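You operate a simulated robot arm through the tools that you are given. There is no shell and no other tool. Be economical: measure what you need, move in short steps, check, and stop when the job is done.

The job below is to be done with a simulated two-armed robot. You get a single attempt, and the scene is never put back.

JOB
Rewind all the tape onto the green tape reel and put that reel in the white reel box.
Fine: switch the tape machine off, leave the hub unlocked, put the lid back on the box, and leave the brown reel box alone.

The check looks at the end state, three seconds after you hand in, the way a careful person would. Anything else that was tipped, shoved, dropped, spilled or broken makes it a failure. Lids that push on must go on centred and level and be pressed home; caps that screw on are set level and turned clockwise until they are tight.

ROBOT AND FRAMES
Two 7-joint arms with two-finger parallel grippers on one trunk, on a base that drives. Base frame: it is fixed to the floor where the robot stands at the start and does not move with it; the origin is under the middle of the robot, x ahead of it, y to its left, z up. Readings come in mm, degrees, newtons and seconds.
The left shoulder is at the start at [50, 187, 1085], the right one opposite. With the tool pointing down near the work surface each hand reaches from about 100 to 360 mm from the robot's upright axis, wherever it stands, measured 20 degrees to its own side. Places, roughly: box [600, 800, 700]; left hub lock [800, 0, 900]; power switch of the tape machine [500, -400, 800]; top of the white cabinet [700, 600, 700]. Payload 3.43 kg a hand.
The tool frame of a hand sits at the grasp point between the pads (the TCP): z along the fingers, y along the line on which they close. The tips reach 30 mm beyond it. Largest opening 94 mm; finger width 28, thickness 10; the body of the gripper, 50 by 96 mm, starts 55 mm behind the TCP.
Orientation is that of the tool frame in the base frame, as [roll, pitch, yaw] about the fixed x, y, z axes, in that order (R = Rz(yaw) Ry(pitch) Rx(roll)). With the fingers straight down and closing along the base's y, the tool's x points along the base's -x, its y along +y and its z along -z.

CONTROLS
- The arms move only by the tool arm_command. It takes "left_series", "right_series" or both (then of equal length, played together; a hand with none holds still); each is a list of rows, each an object of numbers (a shift or turn left out is 0, a gripper value left out holds the last): "tx", "ty", "tz": the shift along the tool's x, y, z in units of 500 mm (1.0 is 500 mm); "rx", "ry", "rz": the turn, a rotation vector about the tool's x, y, z in units of 90 degrees (1.0 is 90 degrees). In form: [{"tx": .., "ty": .., "tz": .., "rx": .., "ry": .., "rz": ..}, ...]. A call has 1 to 10 rows; each row is the pose to reach, as a shift and turn from the pose commanded when the call began, along the tool's axes at that moment. "left_jaw" and "right_jaw" are, for a hand that has rows, the closure in counts, from 0 (fully open) to 255 (shut), set as the call begins (left out, the last holds). A call with a number of a shift or a turn outside -1 to 1 is refused whole. Each row takes 0.2 s and may step no farther than 50 mm and 8.6 degrees from the row before; otherwise, or with a gripper value out of range, the whole call is refused. A pose out of reach is approached as far as the arm can. The call stops where the force on the tool passes 70 N (or 10 N more than at its start, if that is more) or the arm is blocked; 0.2 s more then pass. Each finger travels about 153 mm/s and halts on what it meets, pressing with about 43 N; the grip force reading is that of the motor and also rises with nothing between the fingers. The clock runs only during rows and for 0.2 s after the last one: add rows that repeat a pose to give the fingers time. It gives the time, the measured TCP pose, the force on the tool (base axes), the opening and the grip force at its end, in the units of the frame above (readings bear some noise), with the torque about the TCP (base axes, N m) and any sound that the robot's microphone picked up.
- Cameras (640 x 400 px; columns grow to the right, rows downward): "scene" is now at [148.6, 10, 1262.9]; the picture's right is [0.03, -1.00, 0.00], its down [-0.45, -0.01, -0.89] and it looks along [0.89, 0.03, -0.45] (base axes); focal length 214 px, centre (320, 200). "left" rides on the left gripper at [76, -14, -102] in its tool frame; the picture's right is [0.18, 0.98, 0.00], its down [-0.75, 0.14, -0.64] and it looks along [-0.63, 0.12, 0.77] (tool axes); focal length 243 px, centre (320, 200). "right" rides on the right gripper at [76, 14, -102] in its tool frame; the picture's right is [-0.18, 0.98, 0.00], its down [-0.75, -0.14, -0.64] and it looks along [-0.63, -0.12, 0.77] (tool axes); focal length 243 px, centre (320, 200).
- camera(camera): a new picture of that camera. It takes no simulated time.
- lift_body(by): slides the trunk up (or, below 0, down) by that many mm; the arms and the scene camera ride with it, the base frame stays. It gives what a move gives, with no picture.
- roll_base(legs): drives the robot by 1 to 6 legs, each [ahead, left, turn to the left] in mm, mm and degrees, along the robot's own axes; the way and the turn of a leg run together, so that a leg with both is an arc; at most 1500 mm and 180 degrees a leg. The arms and the cameras ride along, it lands a little off, and it stops where it bumps. It gives what a move gives.
- pan_tilt(pan, tilt): turns the head with the scene camera to pan (to the left, within 80 degrees either way) and tilt (down, from -29 to 69), counted from straight ahead of the robot. It gives what a move gives.
- locate(camera, pixels): for up to 12 pixels [column, row] of the newest picture of that camera ("zoom" is the newest enlarged one), the place [x, y, z] in the base frame of the surface seen there, good to about 2 mm, but the place of the scene camera against the robot may be out by one fixed shift of up to 12 mm in any direction. It takes no simulated time.
- close_up(camera, box): a new picture of the part [left, top, right, bottom] of that camera's present view, enlarged. It takes no simulated time.
- hand_in(): hands the job in; it is judged then, once.

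Work in short steps. Measure before you move; look again where a grasp or a placing could have gone wrong, and mend it. You have 80 turns and 62 pictures in all, those below and enlarged ones among them. Open the grippers and draw the arms clear of the work before you hand the job in, unless the task says otherwise; then end with one line.

The tools are called after ">>>" as name(argument=value, ...) on one line, values as JSON. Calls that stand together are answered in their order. arm_command: Moves the arms, as the interface text tells. Its arguments: {"type":"object","properties":{"left_series":{"type":"array","items":{"type":"object","properties":{"tx":{"type":"number"},"ty":{"type":"number"},"tz":{"type":"number"},"rx":{"type":"number"},"ry":{"type":"number"},"rz":{"type":"number"}}}},"left_jaw":{"type":"number"},"right_series":{"type":"array","items":{"type":"object","properties":{"tx":{"type":"number"},"ty":{"type":"number"},"tz":{"type":"number"},"rx":{"type":"number"},"ry":{"type":"number"},"rz":{"type":"number"}}}},"right_jaw":{"type":"number"}},"required":[]} The other tools are called the same way: lift_body (by) slides the trunk up or down; roll_base (legs) drives the base; pan_tilt (pan, tilt) turns the head that bears the scene camera; camera (camera) takes a picture; locate (camera, pixels) gives the place of the surface under pixels of a picture; close_up (camera, box) takes an enlarged picture of a part of a camera's view; hand_in () hands the job in.

At the start:

```text
clock: 0.0
left_ee_pos: [405.5, 362.5, 1170.1]
left_orientation: [-179.9, 0.0, -179.9]
left_force: [-0.5, -0.2, -0.2]
left_ft_torque: [0.0, 0.04, 0.02]
left_grip_width: 93.9
left_grip_force: 0.1
right_ee_pos: [399.4, -48.7, 1152.1]
right_orientation: [179.9, -0.1, -180.0]
right_force: [-0.2, -0.8, -0.1]
right_ft_torque: [-0.01, 0.01, 0.01]
right_grip_width: 94.0
right_grip_force: 0.1
trunk travel left (down, up): [-300.0, 132.0]
robot x, y, heading: [-0.5, 2.0, -0.1]
head pan, tilt: [1.7, 26.7]
```

scene: 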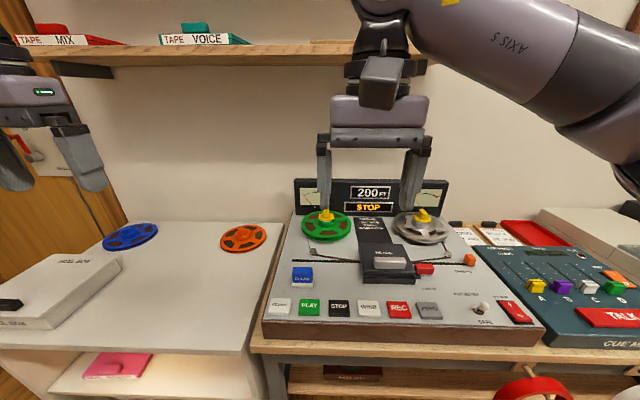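
right: 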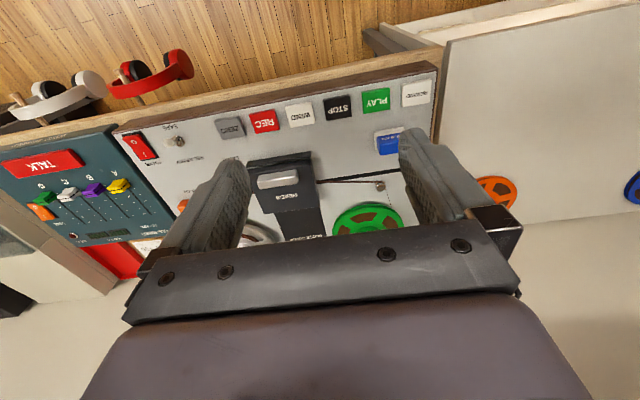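
left: 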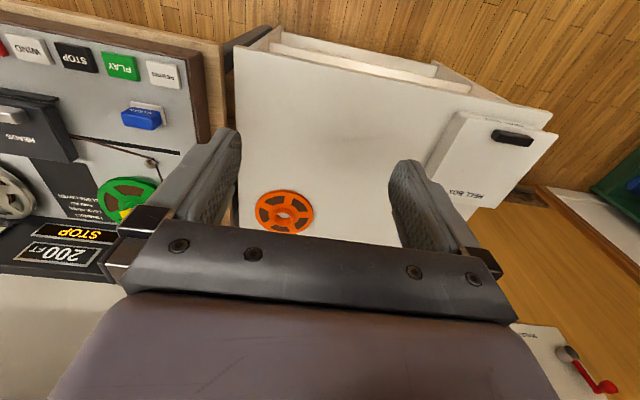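

The scene shows the tape machine with the green reel at (326,225) and the full metal reel at (422,228), counter 200 FT, STOP. I'll zoom in to read the buttons and labels, and look at the box.

>>> close_up(camera="scene", box=[250, 170, 550, 350])

>>> close_up(camera="scene", box=[0, 200, 280, 380])

```text
2.13 times, centred on (400, 260) of scene
```

zoom: 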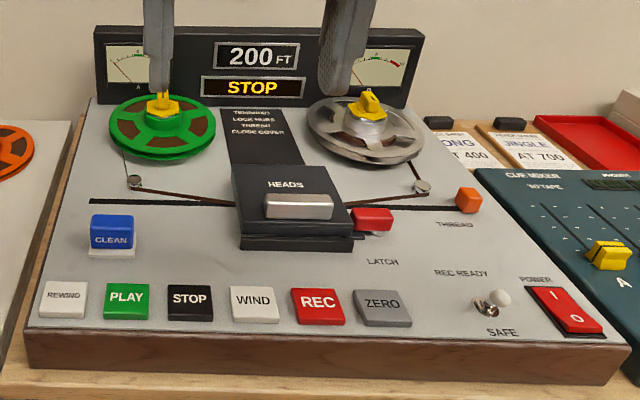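

```text
2.22 times, centred on (140, 290) of scene
```

zoom: 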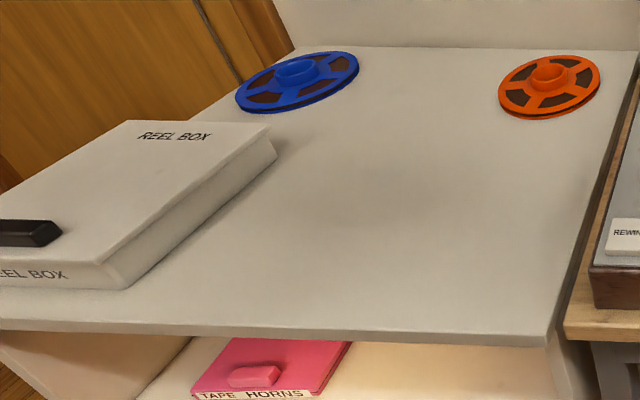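

The plate between the reels carries instructions; I zoom in tighter on it, the hubs, and the switch area.

>>> close_up(camera="scene", box=[295, 180, 455, 280])

>>> locate(camera="scene", pixels=[[280, 306], [309, 307], [339, 307], [369, 307], [515, 304], [521, 318], [326, 216], [424, 214], [320, 240], [390, 263], [425, 269], [469, 260]])

```text
4.00 times, centred on (375, 230) of scene
```

zoom: 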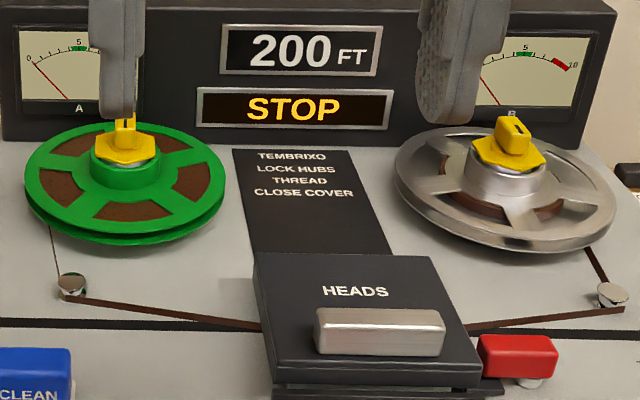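

```text
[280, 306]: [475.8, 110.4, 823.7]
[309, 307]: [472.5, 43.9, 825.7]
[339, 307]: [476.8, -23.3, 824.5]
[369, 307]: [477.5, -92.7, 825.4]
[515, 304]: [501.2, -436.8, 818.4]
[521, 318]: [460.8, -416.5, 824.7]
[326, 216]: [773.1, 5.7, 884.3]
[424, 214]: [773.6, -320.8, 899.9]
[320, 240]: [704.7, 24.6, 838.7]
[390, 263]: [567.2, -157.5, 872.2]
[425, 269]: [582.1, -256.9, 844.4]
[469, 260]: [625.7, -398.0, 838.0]
```

I measure the same points with the hand cameras (no fixed offset) to calibrate the scene camera.

>>> locate(camera="right", pixels=[[416, 94], [376, 100], [338, 106], [300, 115], [141, 146], [132, 138], [389, 142], [280, 180], [365, 235], [430, 75], [444, 60], [520, 188]])

>>> locate(camera="left", pixels=[[163, 74], [121, 66], [75, 58], [30, 49], [141, 118], [120, 212], [285, 212], [510, 137], [470, 190], [450, 130], [285, 190], [230, 90]])

>>> locate(camera="scene", pixels=[[280, 307], [309, 307], [303, 275], [242, 238], [131, 236], [120, 232], [60, 290], [10, 306], [87, 258], [38, 322], [257, 340], [420, 235]])

```text
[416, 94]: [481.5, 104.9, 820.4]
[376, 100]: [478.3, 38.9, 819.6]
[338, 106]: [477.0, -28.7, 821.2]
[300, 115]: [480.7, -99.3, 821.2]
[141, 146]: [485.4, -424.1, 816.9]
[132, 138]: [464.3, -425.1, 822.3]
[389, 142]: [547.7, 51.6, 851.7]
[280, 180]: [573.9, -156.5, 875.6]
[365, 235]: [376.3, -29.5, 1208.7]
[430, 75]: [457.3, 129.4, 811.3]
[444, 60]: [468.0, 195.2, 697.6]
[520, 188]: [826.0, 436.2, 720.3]
```

```text
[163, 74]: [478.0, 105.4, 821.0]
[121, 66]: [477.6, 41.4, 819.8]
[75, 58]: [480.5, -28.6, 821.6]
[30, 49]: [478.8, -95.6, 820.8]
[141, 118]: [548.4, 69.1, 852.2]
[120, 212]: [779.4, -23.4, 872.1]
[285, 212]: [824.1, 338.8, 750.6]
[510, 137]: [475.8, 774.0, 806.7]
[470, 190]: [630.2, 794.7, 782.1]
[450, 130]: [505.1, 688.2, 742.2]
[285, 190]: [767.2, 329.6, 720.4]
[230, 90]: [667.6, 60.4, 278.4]
```

```text
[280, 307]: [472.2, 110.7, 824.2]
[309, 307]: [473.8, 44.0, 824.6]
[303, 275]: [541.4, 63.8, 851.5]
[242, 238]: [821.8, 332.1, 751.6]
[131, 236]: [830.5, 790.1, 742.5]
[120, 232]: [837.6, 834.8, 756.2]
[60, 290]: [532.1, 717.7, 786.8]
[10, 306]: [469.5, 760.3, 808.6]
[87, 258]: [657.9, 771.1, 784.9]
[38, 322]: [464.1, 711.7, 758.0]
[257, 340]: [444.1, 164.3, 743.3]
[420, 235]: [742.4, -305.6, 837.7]
```

Scene camera reads about (-5,+5,+3) off the hand cameras, so REWIND is at about [479,105,821]. I test the left hand's reach by lowering it, jaw shut, over the free part of the cabinet.

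>>> arm_command(left_series=[{"tz": 0.09}, {"tz": 0.18}, {"tz": 0.27}, {"tz": 0.36}, {"tz": 0.45}, {"tz": 0.5}], left_jaw=255)

>>> pan_tilt(pan=45, tilt=30)

>>> camera(camera="scene")

```text
clock: 1.4
left_ee_pos: [406.8, 363.8, 918.2]
left_orientation: [-179.9, 0.1, -179.9]
left_force: [-0.2, 0.4, -0.1]
left_ft_torque: [-0.02, 0.01, 0.0]
left_grip_width: 0.0
left_grip_force: 33.6
right_ee_pos: [401.0, -48.7, 1151.5]
right_orientation: [179.9, 0.0, 179.9]
right_force: [-0.3, 0.7, -0.4]
right_ft_torque: [-0.02, -0.01, 0.02]
right_grip_width: 94.0
right_grip_force: 0.0
trunk travel left (down, up): [-300.0, 132.0]
robot x, y, heading: [0.9, 2.4, 0.2]
head pan, tilt: [1.7, 26.7]
```

```text
clock: 2.5
left_ee_pos: [406.5, 364.2, 918.9]
left_orientation: [-179.9, 0.1, -179.9]
left_force: [0.8, 0.3, 0.3]
left_ft_torque: [0.0, 0.01, -0.03]
left_grip_width: 0.0
left_grip_force: 33.1
right_ee_pos: [400.5, -48.0, 1151.1]
right_orientation: [179.9, 0.0, 180.0]
right_force: [0.4, 0.0, 0.0]
right_ft_torque: [0.01, 0.01, 0.0]
right_grip_width: 94.1
right_grip_force: 0.1
trunk travel left (down, up): [-300.0, 132.0]
robot x, y, heading: [1.5, 1.7, -0.2]
head pan, tilt: [45.0, 30.0]
```

```text
55 pictures are left
```

scene: 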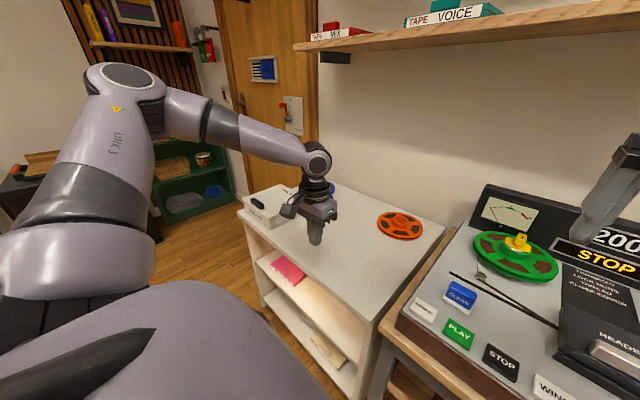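

The left hand reaches well at z 918. I now move it over REWIND while moving the right hand out to its side.

>>> arm_command(left_series=[{"tx": -0.024, "ty": -0.087}, {"tx": -0.048, "ty": -0.173}, {"tx": -0.073, "ty": -0.26}, {"tx": -0.097, "ty": -0.346}, {"tx": -0.121, "ty": -0.432}, {"tx": -0.145, "ty": -0.518}], right_series=[{"ty": -0.09}, {"ty": -0.18}, {"ty": -0.27}, {"ty": -0.36}, {"ty": -0.4}, {"ty": -0.4}])

>>> pan_tilt(pan=0, tilt=35)

>>> camera(camera="scene")

>>> camera(camera="left")

```text
clock: 3.9
left_ee_pos: [442.5, 159.4, 935.0]
left_orientation: [-180.0, 0.0, -179.8]
left_force: [-0.5, 0.5, -0.6]
left_ft_torque: [0.0, 0.02, 0.01]
left_grip_width: 0.3
left_grip_force: 32.9
left hand out of reach, approached as far as the arm can: row 5, 6
right_ee_pos: [400.6, -248.2, 1150.9]
right_orientation: [179.9, 0.0, 180.0]
right_force: [0.6, 0.1, 0.3]
right_ft_torque: [0.03, 0.03, 0.0]
right_grip_width: 94.0
right_grip_force: 0.0
trunk travel left (down, up): [-300.0, 132.0]
robot x, y, heading: [1.2, -1.7, 0.0]
head pan, tilt: [45.0, 30.0]
```

```text
clock: 5.0
left_ee_pos: [442.3, 159.3, 934.6]
left_orientation: [-179.9, 0.2, -179.9]
left_force: [-0.6, -0.2, 0.1]
left_ft_torque: [-0.01, 0.0, 0.01]
left_grip_width: 0.0
left_grip_force: 33.1
right_ee_pos: [399.9, -248.3, 1151.8]
right_orientation: [179.9, 0.0, 180.0]
right_force: [0.2, -0.1, 0.2]
right_ft_torque: [-0.01, 0.02, -0.01]
right_grip_width: 94.2
right_grip_force: 0.1
trunk travel left (down, up): [-300.0, 132.0]
robot x, y, heading: [1.2, 1.4, -0.1]
head pan, tilt: [0.0, 35.0]
```

```text
54 pictures are left
```

scene: 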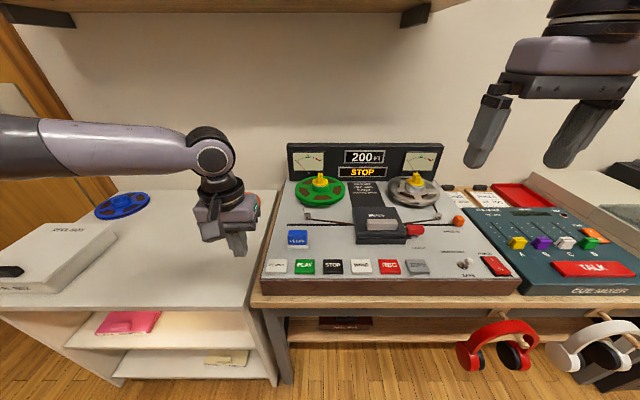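

```text
53 pictures are left
```

left: 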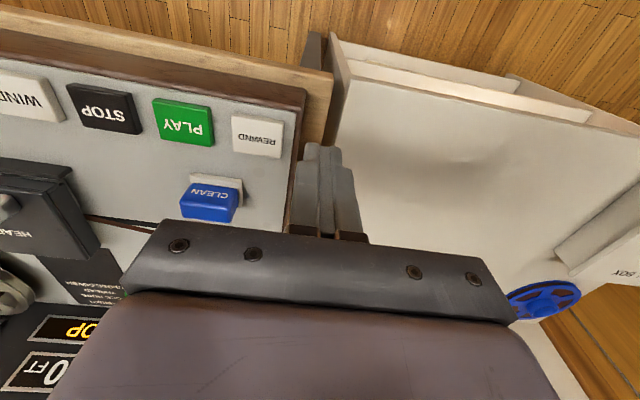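

Reach is limited to about 400 mm horizontally from the shoulder, so the base has to come closer. I check the table front edge and the hanging headphones before driving.

>>> locate(camera="scene", pixels=[[400, 300], [300, 306], [470, 360], [485, 325], [545, 350], [345, 322], [330, 338], [200, 302], [260, 270], [280, 250], [60, 310], [240, 250]])

>>> close_up(camera="scene", box=[250, 140, 530, 315])

```text
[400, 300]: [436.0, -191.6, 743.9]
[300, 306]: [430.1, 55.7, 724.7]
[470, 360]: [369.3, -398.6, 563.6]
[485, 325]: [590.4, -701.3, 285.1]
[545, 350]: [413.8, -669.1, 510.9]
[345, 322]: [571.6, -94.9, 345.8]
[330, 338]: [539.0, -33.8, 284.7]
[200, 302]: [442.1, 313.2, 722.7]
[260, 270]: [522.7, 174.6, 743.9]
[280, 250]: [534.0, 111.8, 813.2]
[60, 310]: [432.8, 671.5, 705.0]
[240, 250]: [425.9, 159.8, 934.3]
```

```text
2.29 times, centred on (390, 228) of scene
```

zoom: 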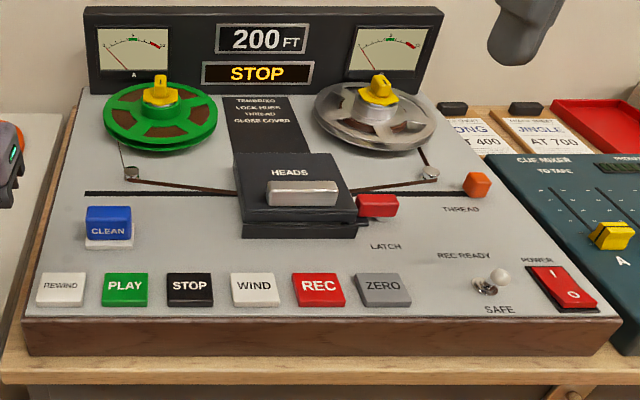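

The table edge is at x≈435, and the red headphones reach x≈365 at y≈-400, z≥500. I drive ahead 150 mm with the hands well above everything.

>>> roll_base(legs=[[150, 0, 0]])

```text
clock: 6.4
left_ee_pos: [591.5, 160.6, 933.8]
left_orientation: [-180.0, 0.1, -179.9]
left_force: [0.5, 0.8, -0.2]
left_ft_torque: [0.0, 0.0, -0.01]
left_grip_width: 0.0
left_grip_force: 33.0
right_ee_pos: [549.4, -247.4, 1151.2]
right_orientation: [179.9, 0.1, -179.9]
right_force: [-0.8, 0.7, 0.9]
right_ft_torque: [-0.04, -0.03, 0.0]
right_grip_width: 94.1
right_grip_force: 0.0
trunk travel left (down, up): [-300.0, 132.0]
robot x, y, heading: [148.1, 2.4, 0.0]
head pan, tilt: [0.0, 35.0]
```

No bump. Now I bring the left hand over REWIND in the horizontal plane first.

>>> arm_command(left_series=[{"tx": 0.075, "ty": -0.037}, {"tx": 0.15, "ty": -0.074}, {"tx": 0.224, "ty": -0.11}, {"tx": 0.224, "ty": -0.11}])

```text
clock: 7.4
left_ee_pos: [476.5, 117.5, 937.9]
left_orientation: [-179.9, 0.1, -179.9]
left_force: [-0.1, 0.3, 0.6]
left_ft_torque: [-0.03, 0.05, 0.03]
left_grip_width: 0.0
left_grip_force: 33.0
left hand out of reach, approached as far as the arm can: row 2, 3, 4
right_ee_pos: [549.1, -247.9, 1152.2]
right_orientation: [179.8, 0.0, -179.9]
right_force: [-0.3, 0.2, 0.0]
right_ft_torque: [-0.02, 0.04, 0.01]
right_grip_width: 94.0
right_grip_force: 0.0
trunk travel left (down, up): [-300.0, 132.0]
robot x, y, heading: [149.3, -1.2, 0.1]
head pan, tilt: [0.0, 35.0]
```

The limit is about 20° to the own side, so I shift the base right by 100 mm to put REWIND within the left hand's sector.

>>> roll_base(legs=[[0, -110, 0]])

>>> arm_command(left_series=[{"ty": 0.0}])

```text
clock: 9.0
left_ee_pos: [477.1, 6.7, 938.7]
left_orientation: [-179.9, 0.1, -179.8]
left_force: [0.6, -0.2, 0.2]
left_ft_torque: [0.05, 0.0, -0.02]
left_grip_width: 0.0
left_grip_force: 33.2
right_ee_pos: [549.2, -356.5, 1150.9]
right_orientation: [179.9, 0.0, 180.0]
right_force: [0.0, -0.2, -0.2]
right_ft_torque: [0.0, 0.0, 0.0]
right_grip_width: 93.8
right_grip_force: 0.1
trunk travel left (down, up): [-300.0, 132.0]
robot x, y, heading: [148.7, -109.6, 0.2]
head pan, tilt: [0.0, 35.0]
```

```text
clock: 9.4
left_ee_pos: [477.5, 7.8, 938.4]
left_orientation: [-179.8, 0.1, -179.8]
left_force: [0.5, 0.5, -0.5]
left_ft_torque: [0.02, -0.01, 0.0]
left_grip_width: 0.0
left_grip_force: 33.1
right_ee_pos: [549.2, -356.5, 1151.2]
right_orientation: [179.9, 0.0, 179.9]
right_force: [0.0, 0.7, 0.9]
right_ft_torque: [0.03, -0.02, -0.02]
right_grip_width: 94.1
right_grip_force: 0.0
trunk travel left (down, up): [-300.0, 132.0]
robot x, y, heading: [149.3, -106.7, -0.3]
head pan, tilt: [0.0, 35.0]
```

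The commanded pose tracks the reached pose. I move the left hand over REWIND [479,105] and lower to TCP z≈870.

>>> arm_command(left_series=[{"ty": 0.097, "tx": -0.003}, {"ty": 0.194, "tx": -0.003}, {"ty": 0.194, "tx": -0.003, "tz": 0.07}, {"ty": 0.194, "tx": -0.003, "tz": 0.136}, {"ty": 0.194, "tx": -0.003, "tz": 0.136}])

>>> camera(camera="left")

```text
clock: 10.6
left_ee_pos: [478.9, 104.6, 869.6]
left_orientation: [-179.8, 0.2, -179.9]
left_force: [-1.1, 1.0, 0.1]
left_ft_torque: [0.03, 0.0, -0.03]
left_grip_width: 0.0
left_grip_force: 33.3
right_ee_pos: [549.4, -356.8, 1151.3]
right_orientation: [179.9, 0.0, 180.0]
right_force: [0.6, -0.3, 0.4]
right_ft_torque: [-0.01, -0.01, 0.0]
right_grip_width: 93.9
right_grip_force: 0.0
trunk travel left (down, up): [-300.0, 132.0]
robot x, y, heading: [150.5, -105.3, -0.0]
head pan, tilt: [0.0, 35.0]
```

```text
51 pictures are left
```

left: 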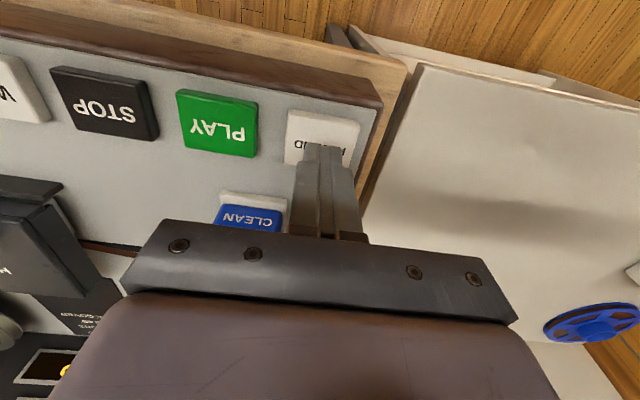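

The finger is right above REWIND. I press down a few mm past contact and come back up.

>>> arm_command(left_series=[{"tz": 0.03}, {"tz": 0.042}, {"tz": 0.05}, {"tz": 0.05}, {"tz": 0.02}, {"tz": -0.05}])

>>> close_up(camera="scene", box=[240, 130, 560, 330])

```text
clock: 12.0
left_ee_pos: [478.8, 105.0, 894.8]
left_orientation: [-179.8, 0.1, -179.9]
left_force: [0.4, 0.1, -0.1]
left_ft_torque: [-0.03, 0.01, 0.01]
left_grip_width: 0.2
left_grip_force: 33.5
right_ee_pos: [548.9, -357.1, 1150.5]
right_orientation: [-180.0, 0.1, -180.0]
right_force: [0.1, -0.4, 0.2]
right_ft_torque: [-0.01, -0.03, -0.01]
right_grip_width: 93.8
right_grip_force: 0.1
trunk travel left (down, up): [-300.0, 132.0]
robot x, y, heading: [151.1, -111.9, -0.0]
head pan, tilt: [0.0, 35.0]
heard: click
```

```text
2.00 times, centred on (400, 230) of scene
```

zoom: 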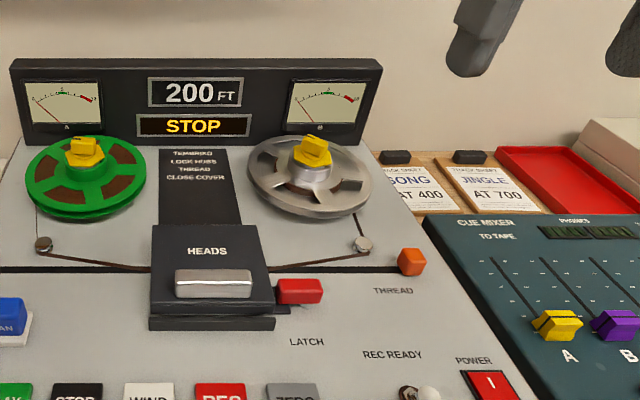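

A click was heard but the display still reads STOP/200 FT. I wait a moment and look closely at hub locks and cover.

>>> arm_command(left_series=[{"tz": -0.02}, {"tz": -0.02}, {"tz": -0.02}, {"tz": -0.02}, {"tz": -0.02}])

>>> close_up(camera="scene", box=[240, 155, 440, 280])

```text
clock: 13.2
left_ee_pos: [479.2, 103.8, 904.3]
left_orientation: [-179.8, 0.1, -179.9]
left_force: [0.2, -0.8, 0.3]
left_ft_torque: [-0.03, -0.01, 0.0]
left_grip_width: 0.1
left_grip_force: 32.7
right_ee_pos: [548.1, -357.1, 1150.9]
right_orientation: [179.9, 0.0, -179.9]
right_force: [-0.3, 0.3, 0.9]
right_ft_torque: [0.02, 0.02, 0.01]
right_grip_width: 94.0
right_grip_force: 0.0
trunk travel left (down, up): [-300.0, 132.0]
robot x, y, heading: [149.2, -109.0, -0.0]
head pan, tilt: [0.0, 35.0]
```

```text
3.20 times, centred on (340, 218) of scene
```

zoom: 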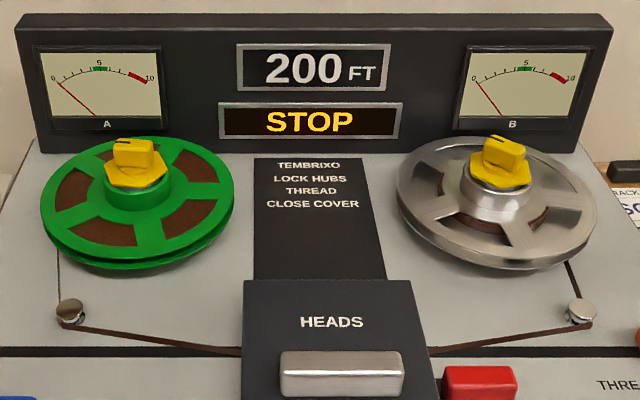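

I zoom tightly onto each hub lock to compare their pointers.

>>> close_up(camera="scene", box=[262, 190, 302, 215])

>>> close_up(camera="scene", box=[376, 190, 416, 215])

>>> close_up(camera="scene", box=[310, 235, 406, 295])

```text
16.00 times, centred on (282, 202) of scene
```

zoom: 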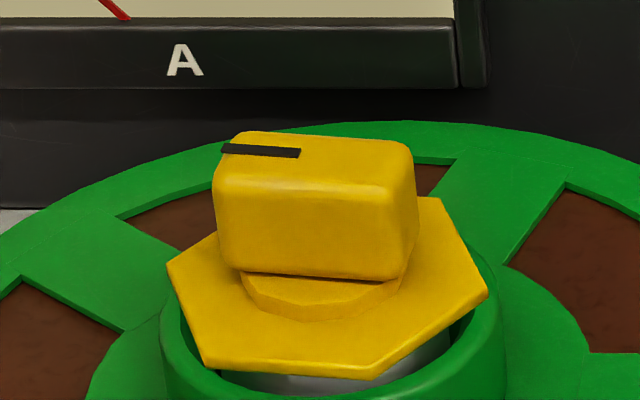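

```text
16.00 times, centred on (396, 202) of scene
```

zoom: 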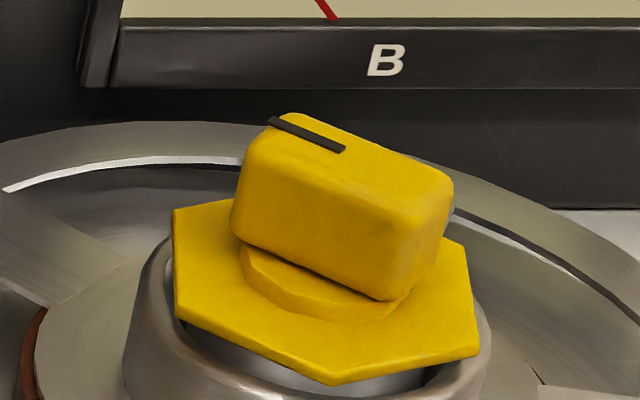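

```text
6.67 times, centred on (358, 265) of scene
```

zoom: 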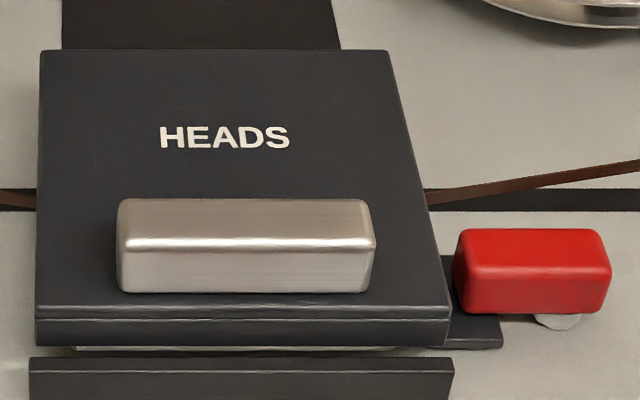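

Comparing with the earlier picture, the left hub has turned about 90°, so it ran only briefly. I press REWIND and hold it down, and look at the display meanwhile.

>>> arm_command(left_series=[{"tz": 0.07}, {"tz": 0.105}, {"tz": 0.118}, {"tz": 0.118}, {"tz": 0.118}])

>>> close_up(camera="scene", box=[240, 155, 440, 280])

```text
clock: 14.4
left_ee_pos: [479.4, 104.9, 846.5]
left_orientation: [-179.8, 0.1, -179.9]
left_force: [0.5, 1.3, 4.2]
left_ft_torque: [0.05, 0.02, 0.02]
left_grip_width: 0.0
left_grip_force: 32.7
right_ee_pos: [549.1, -357.6, 1152.4]
right_orientation: [-180.0, 0.1, 180.0]
right_force: [-0.4, 0.0, 0.6]
right_ft_torque: [-0.02, 0.04, 0.01]
right_grip_width: 93.8
right_grip_force: 0.1
trunk travel left (down, up): [-300.0, 132.0]
robot x, y, heading: [152.0, -109.7, -0.1]
head pan, tilt: [0.0, 35.0]
heard: click
```

```text
3.20 times, centred on (340, 218) of scene
```

zoom: 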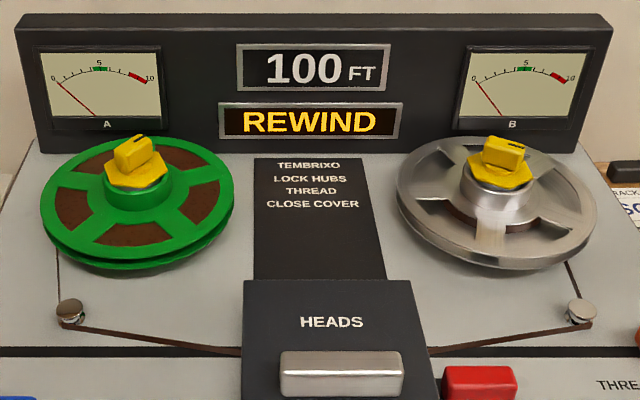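

Now it shows REWIND and 100 FT. I keep holding and check again.

>>> arm_command(left_series=[{"tz": 0.0}, {"tz": 0.0}, {"tz": 0.0}, {"tz": 0.0}, {"tz": 0.0}])

>>> close_up(camera="scene", box=[240, 155, 440, 280])

```text
clock: 15.6
left_ee_pos: [478.4, 106.6, 844.7]
left_orientation: [-179.8, 0.2, -179.9]
left_force: [1.2, 0.5, 4.1]
left_ft_torque: [0.02, 0.0, 0.02]
left_grip_width: 0.1
left_grip_force: 33.3
right_ee_pos: [549.4, -358.8, 1152.1]
right_orientation: [179.9, 0.1, 180.0]
right_force: [0.3, -1.2, -1.0]
right_ft_torque: [0.03, 0.02, -0.01]
right_grip_width: 94.0
right_grip_force: 0.0
trunk travel left (down, up): [-300.0, 132.0]
robot x, y, heading: [147.2, -112.0, 0.2]
head pan, tilt: [0.0, 35.0]
```

```text
3.20 times, centred on (340, 218) of scene
```

zoom: 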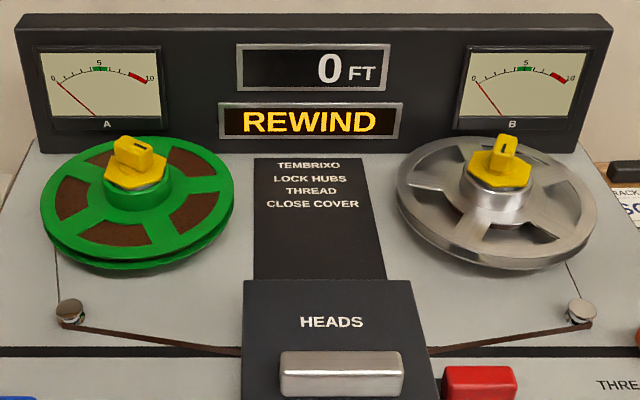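

0 FT but still running, with tape still in the path; "all the tape" means until it runs off the right reel. I keep holding.

>>> arm_command(left_series=[{"tz": 0.0}, {"tz": 0.0}, {"tz": 0.0}, {"tz": 0.0}, {"tz": 0.0}, {"tz": 0.0}, {"tz": 0.0}, {"tz": 0.0}, {"tz": 0.0}, {"tz": 0.0}])

>>> close_up(camera="scene", box=[240, 155, 440, 280])

```text
clock: 17.8
left_ee_pos: [479.2, 105.3, 846.0]
left_orientation: [-179.9, 0.2, -179.9]
left_force: [0.0, 0.4, 3.5]
left_ft_torque: [-0.01, 0.0, -0.03]
left_grip_width: 0.1
left_grip_force: 33.3
right_ee_pos: [548.3, -357.8, 1151.4]
right_orientation: [179.8, 0.2, 180.0]
right_force: [-0.4, 0.1, 0.1]
right_ft_torque: [0.03, -0.03, -0.03]
right_grip_width: 94.0
right_grip_force: 0.0
trunk travel left (down, up): [-300.0, 132.0]
robot x, y, heading: [152.8, -107.4, 0.0]
head pan, tilt: [0.0, 35.0]
```

```text
3.20 times, centred on (340, 218) of scene
```

zoom: 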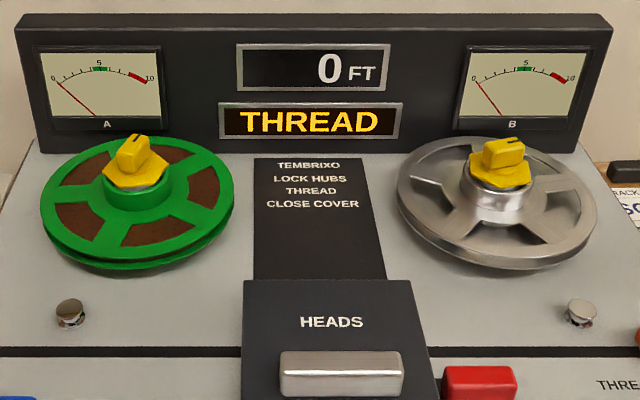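

All tape is off the right reel (display THREAD). I release REWIND and bring the right hand, shut, over the power switch's O end (~[462,-423]).

>>> arm_command(left_series=[{"tz": -0.08}, {"tz": -0.16}, {"tz": -0.2}, {"tz": -0.2}, {"tz": -0.2}, {"tz": -0.2}, {"tz": -0.2}, {"tz": -0.2}], right_series=[{"tx": 0.06, "ty": -0.045}, {"tx": 0.12, "ty": -0.09}, {"tx": 0.174, "ty": -0.13}, {"tx": 0.174, "ty": -0.13, "tz": 0.1}, {"tx": 0.174, "ty": -0.13, "tz": 0.2}, {"tx": 0.174, "ty": -0.13, "tz": 0.3}, {"tx": 0.174, "ty": -0.13, "tz": 0.4}, {"tx": 0.174, "ty": -0.13, "tz": 0.5}], right_jaw=255)

>>> camera(camera="right")

```text
clock: 19.6
left_ee_pos: [479.3, 103.9, 945.4]
left_orientation: [-179.8, 0.2, -180.0]
left_force: [0.3, -0.6, -0.4]
left_ft_torque: [0.02, 0.02, 0.0]
left_grip_width: 0.0
left_grip_force: 32.8
right_ee_pos: [462.2, -423.6, 901.3]
right_orientation: [179.9, 0.2, -179.8]
right_force: [-0.3, 0.1, 0.8]
right_ft_torque: [0.0, 0.01, 0.02]
right_grip_width: 0.0
right_grip_force: 32.7
trunk travel left (down, up): [-300.0, 132.0]
robot x, y, heading: [153.5, -109.4, 0.0]
head pan, tilt: [0.0, 35.0]
```

```text
42 pictures are left
```

right: 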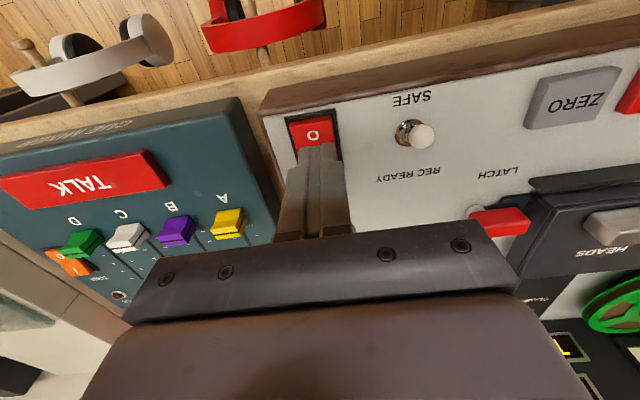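

The O end is visible at (313,135); I locate it to aim exactly.

>>> locate(camera="right", pixels=[[313, 135], [310, 122], [312, 113], [330, 140], [414, 133]])

```text
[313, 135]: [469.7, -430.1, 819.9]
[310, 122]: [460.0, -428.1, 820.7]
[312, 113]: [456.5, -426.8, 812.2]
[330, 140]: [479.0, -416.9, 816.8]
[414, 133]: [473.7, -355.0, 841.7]
```

O end centre is about [464,-429,820]. I press there, down to ~8 mm past contact, then lift.

>>> arm_command(right_series=[{"tx": 0.002, "ty": -0.01, "tz": 0.06}, {"tx": 0.002, "ty": -0.01, "tz": 0.095}, {"tx": 0.002, "ty": -0.01, "tz": 0.11}, {"tx": 0.002, "ty": -0.01, "tz": 0.118}, {"tx": 0.002, "ty": -0.01, "tz": 0.118}, {"tx": 0.002, "ty": -0.01, "tz": 0.05}, {"tx": 0.002, "ty": -0.01, "tz": 0.0}])

>>> close_up(camera="scene", box=[240, 130, 560, 330])

```text
clock: 21.2
left_ee_pos: [478.3, 104.9, 944.9]
left_orientation: [-179.8, 0.2, -179.9]
left_force: [-0.3, 0.4, -0.9]
left_ft_torque: [0.02, 0.02, 0.0]
left_grip_width: 0.0
left_grip_force: 32.8
right_ee_pos: [460.8, -426.9, 900.3]
right_orientation: [179.8, -0.1, -180.0]
right_force: [-0.4, -0.1, 0.7]
right_ft_torque: [-0.01, 0.01, -0.03]
right_grip_width: 0.0
right_grip_force: 32.3
trunk travel left (down, up): [-300.0, 132.0]
robot x, y, heading: [148.5, -111.3, 0.0]
head pan, tilt: [0.0, 35.0]
```

```text
2.00 times, centred on (400, 230) of scene
```

zoom: 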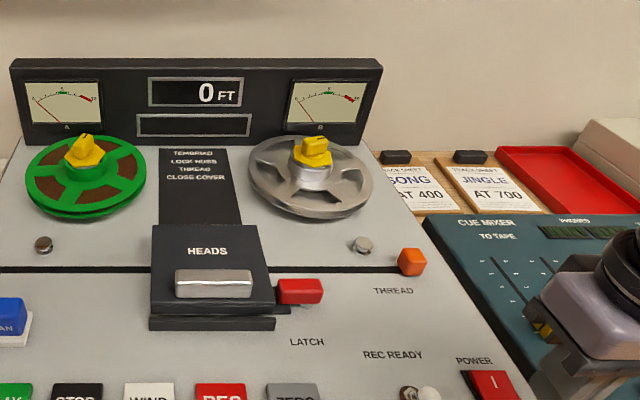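

The mode display went dark. I lift the right hand and check the rocker.

>>> arm_command(right_series=[{"tz": -0.09}, {"tz": -0.18}, {"tz": -0.27}, {"tz": -0.36}, {"tz": -0.45}])

>>> close_up(camera="right", box=[160, 50, 480, 250])

```text
clock: 22.4
left_ee_pos: [477.4, 105.0, 946.0]
left_orientation: [-179.8, 0.2, -179.9]
left_force: [-0.3, 0.2, 0.5]
left_ft_torque: [-0.05, 0.0, 0.02]
left_grip_width: 0.0
left_grip_force: 32.7
right_ee_pos: [459.7, -427.6, 1126.5]
right_orientation: [179.9, -0.1, -180.0]
right_force: [0.0, -0.2, -0.7]
right_ft_torque: [-0.01, -0.02, 0.01]
right_grip_width: 0.2
right_grip_force: 33.2
trunk travel left (down, up): [-300.0, 132.0]
robot x, y, heading: [153.3, -113.4, 0.1]
head pan, tilt: [0.0, 35.0]
```

```text
2.00 times, centred on (320, 150) of right
```

zoom: 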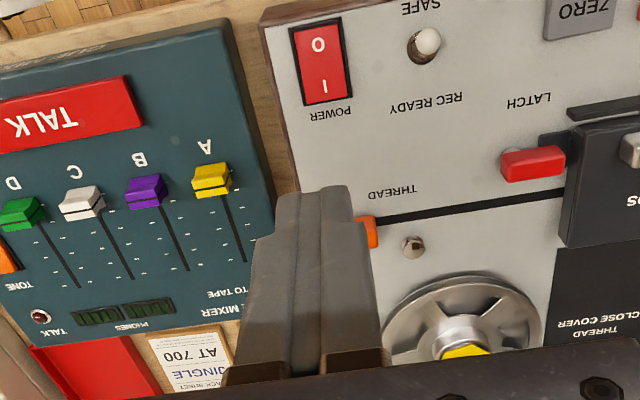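

I check which end of the rocker is down by height.

>>> locate(camera="zoom", pixels=[[318, 45], [323, 90], [312, 32], [330, 98], [370, 60], [300, 140]])

```text
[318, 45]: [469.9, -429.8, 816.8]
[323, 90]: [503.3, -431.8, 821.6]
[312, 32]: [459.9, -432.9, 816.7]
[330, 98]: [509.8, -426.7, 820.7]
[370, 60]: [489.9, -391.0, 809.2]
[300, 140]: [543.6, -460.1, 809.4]
```

O is down, I is up: the machine is off. Next I go to the left hub: turning the robot right ~40° brings its left shoulder forward, so I raise the left hand, sidestep, turn and go forward.

>>> arm_command(left_series=[{"tz": -0.08}, {"tz": -0.14}, {"tz": -0.14}], right_series=[{"tz": 0.0, "tx": 0.06}, {"tx": 0.12}, {"tx": 0.16}])

>>> roll_base(legs=[[0, 110, 0], [0, 0, -40], [76, 64, 0]])

```text
clock: 23.2
left_ee_pos: [479.7, 104.6, 1015.9]
left_orientation: [-179.8, 0.1, -179.8]
left_force: [0.3, 0.7, 0.3]
left_ft_torque: [0.0, 0.03, -0.02]
left_grip_width: 0.0
left_grip_force: 32.9
right_ee_pos: [379.9, -427.7, 1125.1]
right_orientation: [179.9, -0.1, 180.0]
right_force: [-0.7, -0.7, 0.3]
right_ft_torque: [0.02, 0.01, 0.05]
right_grip_width: 0.0
right_grip_force: 33.0
trunk travel left (down, up): [-300.0, 132.0]
robot x, y, heading: [150.8, -108.5, 0.1]
head pan, tilt: [0.0, 35.0]
```

```text
clock: 27.2
left_ee_pos: [556.5, -50.6, 1015.0]
left_orientation: [-179.8, 0.2, 140.3]
left_force: [0.3, 0.2, -0.2]
left_ft_torque: [0.0, -0.04, 0.03]
left_grip_width: 0.0
left_grip_force: 32.7
right_ee_pos: [138.3, -394.9, 1125.3]
right_orientation: [179.9, 0.2, 140.1]
right_force: [0.3, 0.7, 0.4]
right_ft_torque: [0.0, 0.04, -0.01]
right_grip_width: 0.0
right_grip_force: 33.2
trunk travel left (down, up): [-300.0, 132.0]
robot x, y, heading: [165.7, -1.7, -39.9]
head pan, tilt: [0.0, 35.0]
stopped in leg 3: the robot was blocked; the commanded pose is now the measured one
```

Blocked at x≈166 when turned 40°. Turned fully sideways (heading -90°) the left shoulder points at the machine; I back off, turn, then sidle toward the table.

>>> roll_base(legs=[[-60, -51, 0], [0, 0, -50], [-80, 0, 0], [0, 150, 0]])

>>> pan_tilt(pan=70, tilt=35)

>>> camera(camera="scene")

```text
clock: 32.2
left_ee_pos: [356.8, -255.7, 1013.8]
left_orientation: [-179.6, 0.0, 90.2]
left_force: [0.1, 0.5, -0.8]
left_ft_torque: [-0.04, 0.03, 0.03]
left_grip_width: 0.0
left_grip_force: 32.9
right_ee_pos: [-175.8, -157.6, 1125.4]
right_orientation: [-180.0, 0.1, 90.0]
right_force: [0.3, -0.3, -0.1]
right_ft_torque: [-0.02, 0.02, 0.02]
right_grip_width: 0.2
right_grip_force: 32.6
trunk travel left (down, up): [-300.0, 132.0]
robot x, y, heading: [144.4, 74.5, -90.4]
head pan, tilt: [0.0, 35.0]
stopped in leg 4: the robot was blocked; the commanded pose is now the measured one
```

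```text
clock: 33.6
left_ee_pos: [357.2, -258.3, 1014.5]
left_orientation: [-179.7, 0.0, 90.2]
left_force: [0.6, -0.2, -0.2]
left_ft_torque: [0.03, -0.02, -0.05]
left_grip_width: 0.0
left_grip_force: 33.2
right_ee_pos: [-175.4, -156.4, 1125.0]
right_orientation: [-180.0, 0.1, 89.9]
right_force: [0.0, -0.5, 0.3]
right_ft_torque: [0.0, 0.0, 0.0]
right_grip_width: 0.1
right_grip_force: 33.2
trunk travel left (down, up): [-300.0, 132.0]
robot x, y, heading: [141.4, 72.1, -90.6]
head pan, tilt: [70.0, 35.0]
```

```text
39 pictures are left
```

scene: 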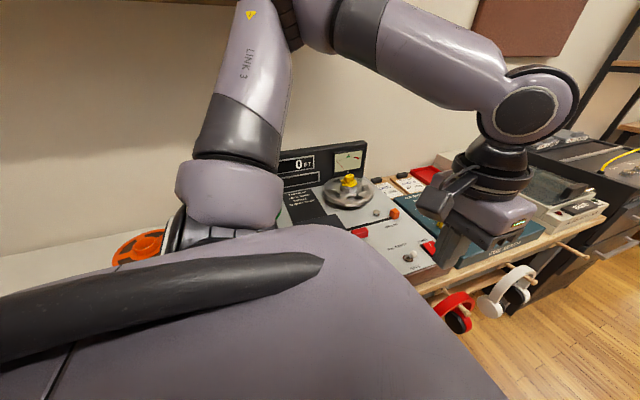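

The robot is blocked at x≈144. The arm looks long though and the earlier limit was angular, so I test the left hand's reach toward the hub at z≈1014.

>>> arm_command(left_series=[{"tx": 0.05, "ty": 0.08}, {"tx": 0.1, "ty": 0.16}, {"tx": 0.15, "ty": 0.24}, {"tx": 0.2, "ty": 0.32}, {"tx": 0.25, "ty": 0.4}, {"tx": 0.3, "ty": 0.48}, {"tx": 0.35, "ty": 0.56}, {"tx": 0.4, "ty": 0.64}, {"tx": 0.45, "ty": 0.72}, {"tx": 0.5, "ty": 0.8}])

```text
clock: 35.8
left_ee_pos: [758.1, -7.1, 1011.5]
left_orientation: [-179.7, 0.0, 90.0]
left_force: [0.5, 0.3, 0.1]
left_ft_torque: [0.02, -0.01, 0.0]
left_grip_width: 0.1
left_grip_force: 33.2
right_ee_pos: [-174.6, -156.6, 1125.6]
right_orientation: [180.0, 0.1, 89.9]
right_force: [-0.4, 0.4, 0.9]
right_ft_torque: [0.01, 0.0, -0.02]
right_grip_width: 0.1
right_grip_force: 32.9
trunk travel left (down, up): [-300.0, 132.0]
robot x, y, heading: [142.5, 76.3, -90.4]
head pan, tilt: [70.0, 35.0]
```

It reaches. I look down at the hub with the left camera.

>>> camera(camera="left")

>>> camera(camera="scene")

```text
38 pictures are left
```

left: 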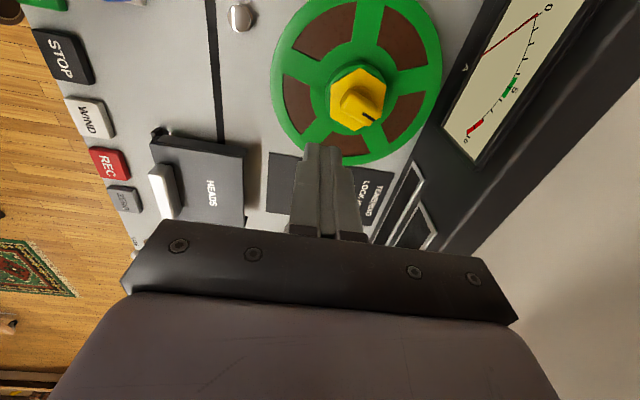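

```text
37 pictures are left
```

scene: 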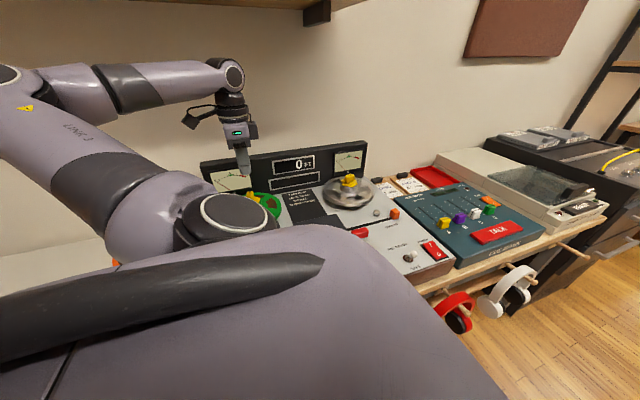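

The view is clear: hub knob at (360,97), pointer at (370,120). I zoom in on the knob.

>>> close_up(camera="left", box=[264, 0, 456, 120])

>>> locate(camera="zoom", pixels=[[320, 310], [350, 290], [370, 380], [275, 280], [330, 270], [375, 320], [60, 230], [570, 230], [345, 30], [430, 310], [265, 330], [170, 400]])

```text
3.33 times, centred on (360, 60) of left
```

zoom: 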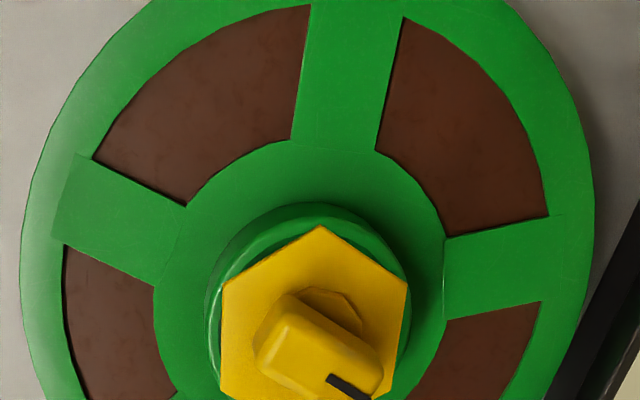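

```text
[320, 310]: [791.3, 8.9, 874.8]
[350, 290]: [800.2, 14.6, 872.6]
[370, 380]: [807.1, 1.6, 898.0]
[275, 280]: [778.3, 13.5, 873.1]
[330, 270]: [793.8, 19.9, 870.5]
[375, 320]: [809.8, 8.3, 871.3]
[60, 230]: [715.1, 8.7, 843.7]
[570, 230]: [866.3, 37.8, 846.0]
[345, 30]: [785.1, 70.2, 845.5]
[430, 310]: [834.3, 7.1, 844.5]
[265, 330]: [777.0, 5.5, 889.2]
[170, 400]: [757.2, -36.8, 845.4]
```

The knob is cut off; I take a crop that includes it whole.

>>> close_up(camera="left", box=[312, 60, 408, 120])

>>> locate(camera="zoom", pixels=[[220, 195], [350, 370], [480, 380], [430, 330], [360, 250], [290, 330], [240, 300], [510, 120], [300, 50], [140, 160], [430, 220], [460, 290]])

```text
6.67 times, centred on (360, 90) of left
```

zoom: 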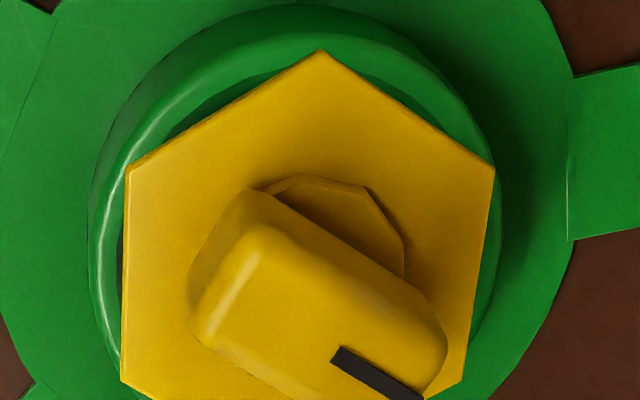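

```text
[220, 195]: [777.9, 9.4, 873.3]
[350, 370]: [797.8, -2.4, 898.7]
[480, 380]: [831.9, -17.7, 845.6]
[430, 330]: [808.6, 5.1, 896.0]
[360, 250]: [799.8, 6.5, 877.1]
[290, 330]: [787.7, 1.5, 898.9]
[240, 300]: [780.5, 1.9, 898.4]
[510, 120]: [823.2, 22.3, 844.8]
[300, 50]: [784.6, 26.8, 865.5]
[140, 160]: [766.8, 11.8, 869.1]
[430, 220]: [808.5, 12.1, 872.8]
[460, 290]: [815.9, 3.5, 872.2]
```

The knob centre is about [795,0], top z 898, handle axis about -20° (pointer toward +x). I locate the display panel to judge clearance for the wrist.

>>> locate(camera="left", pixels=[[448, 145], [445, 95], [500, 90], [520, 10], [590, 20], [560, 120], [470, 230], [360, 20], [372, 119], [366, 112], [335, 95], [384, 100]])

```text
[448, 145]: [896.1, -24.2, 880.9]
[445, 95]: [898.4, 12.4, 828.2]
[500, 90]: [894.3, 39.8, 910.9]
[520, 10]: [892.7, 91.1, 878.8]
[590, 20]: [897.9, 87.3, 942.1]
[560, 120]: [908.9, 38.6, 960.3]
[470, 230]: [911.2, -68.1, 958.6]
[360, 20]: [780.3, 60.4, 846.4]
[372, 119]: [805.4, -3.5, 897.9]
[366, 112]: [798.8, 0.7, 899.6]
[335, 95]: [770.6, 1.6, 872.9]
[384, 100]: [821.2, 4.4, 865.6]
```

The panel is at x≈895 with top 960, below the gripper body at grasp height, so any wrist turn is clear. I centre over the knob and turn the tool 110° clockwise (seen from above), so that unlocking CCW has room.

>>> arm_command(left_series=[{"tx": 0.014, "ty": 0.037, "rz": 0.09}, {"tx": 0.014, "ty": 0.074, "rz": 0.18}, {"tx": 0.014, "ty": 0.074, "rz": 0.27}, {"tx": 0.014, "ty": 0.074, "rz": 0.36}, {"tx": 0.014, "ty": 0.074, "rz": 0.45}, {"tx": 0.014, "ty": 0.074, "rz": 0.54}, {"tx": 0.014, "ty": 0.074, "rz": 0.63}, {"tx": 0.014, "ty": 0.074, "rz": 0.72}], left_jaw=133)

>>> arm_command(left_series=[{"rz": 0.09}, {"rz": 0.18}, {"rz": 0.27}, {"rz": 0.36}, {"rz": 0.45}, {"rz": 0.5}, {"rz": 0.5}])

>>> camera(camera="left")

```text
clock: 37.6
left_ee_pos: [794.4, 0.1, 1013.3]
left_orientation: [-179.9, 0.3, 25.1]
left_force: [-0.1, -0.1, -0.6]
left_ft_torque: [-0.01, 0.0, -0.03]
left_grip_width: 45.1
left_grip_force: 0.0
right_ee_pos: [-175.0, -157.3, 1124.2]
right_orientation: [180.0, 0.0, 90.0]
right_force: [0.0, 0.5, 0.3]
right_ft_torque: [0.02, -0.03, 0.02]
right_grip_width: 0.0
right_grip_force: 33.1
trunk travel left (down, up): [-300.0, 132.0]
robot x, y, heading: [146.2, 73.1, -90.1]
head pan, tilt: [70.0, 35.0]
```

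```text
clock: 39.2
left_ee_pos: [794.0, 0.6, 1013.2]
left_orientation: [179.8, 0.3, -19.8]
left_force: [-0.4, 0.7, 1.1]
left_ft_torque: [0.0, 0.04, 0.03]
left_grip_width: 45.0
left_grip_force: 0.2
right_ee_pos: [-174.4, -156.9, 1126.4]
right_orientation: [-180.0, 0.1, 89.9]
right_force: [-0.9, -0.2, -0.6]
right_ft_torque: [0.02, 0.03, 0.01]
right_grip_width: 0.1
right_grip_force: 33.1
trunk travel left (down, up): [-300.0, 132.0]
robot x, y, heading: [141.6, 74.5, -90.2]
head pan, tilt: [70.0, 35.0]
```

```text
34 pictures are left
```

left: 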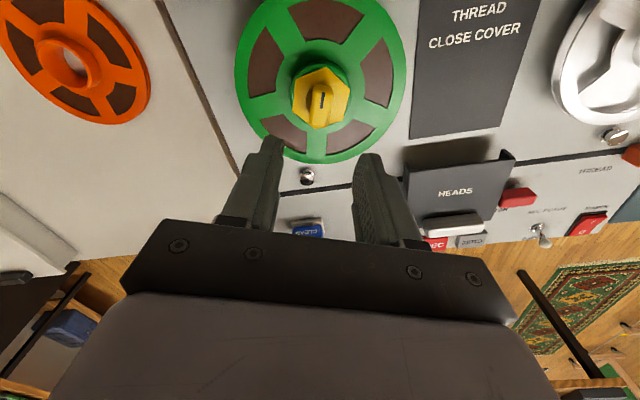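

The handle shows between the fingers' line; I locate its mark and edges to verify the angle.

>>> close_up(camera="left", box=[280, 65, 360, 135])

>>> locate(camera="left", pixels=[[322, 92], [322, 104], [321, 120], [314, 96], [330, 96], [313, 118], [329, 118], [320, 67], [296, 95], [348, 95]])

```text
5.71 times, centred on (320, 100) of left
```

zoom: 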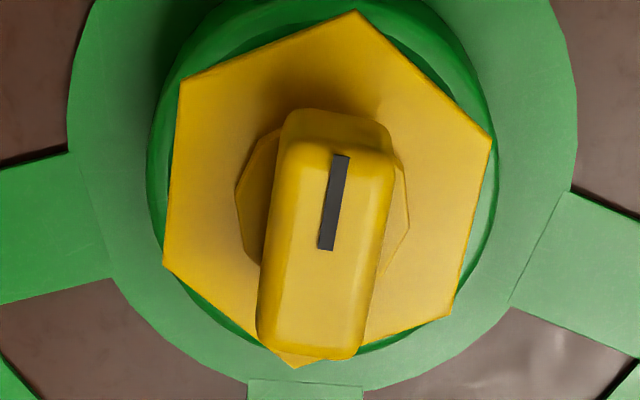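

```text
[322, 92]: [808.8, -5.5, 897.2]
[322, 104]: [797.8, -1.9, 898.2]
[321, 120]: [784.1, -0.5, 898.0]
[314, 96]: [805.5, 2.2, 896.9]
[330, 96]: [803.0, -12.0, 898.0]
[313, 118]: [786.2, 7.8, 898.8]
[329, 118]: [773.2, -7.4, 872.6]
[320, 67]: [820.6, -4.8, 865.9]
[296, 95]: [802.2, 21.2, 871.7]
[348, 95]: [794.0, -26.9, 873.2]
```

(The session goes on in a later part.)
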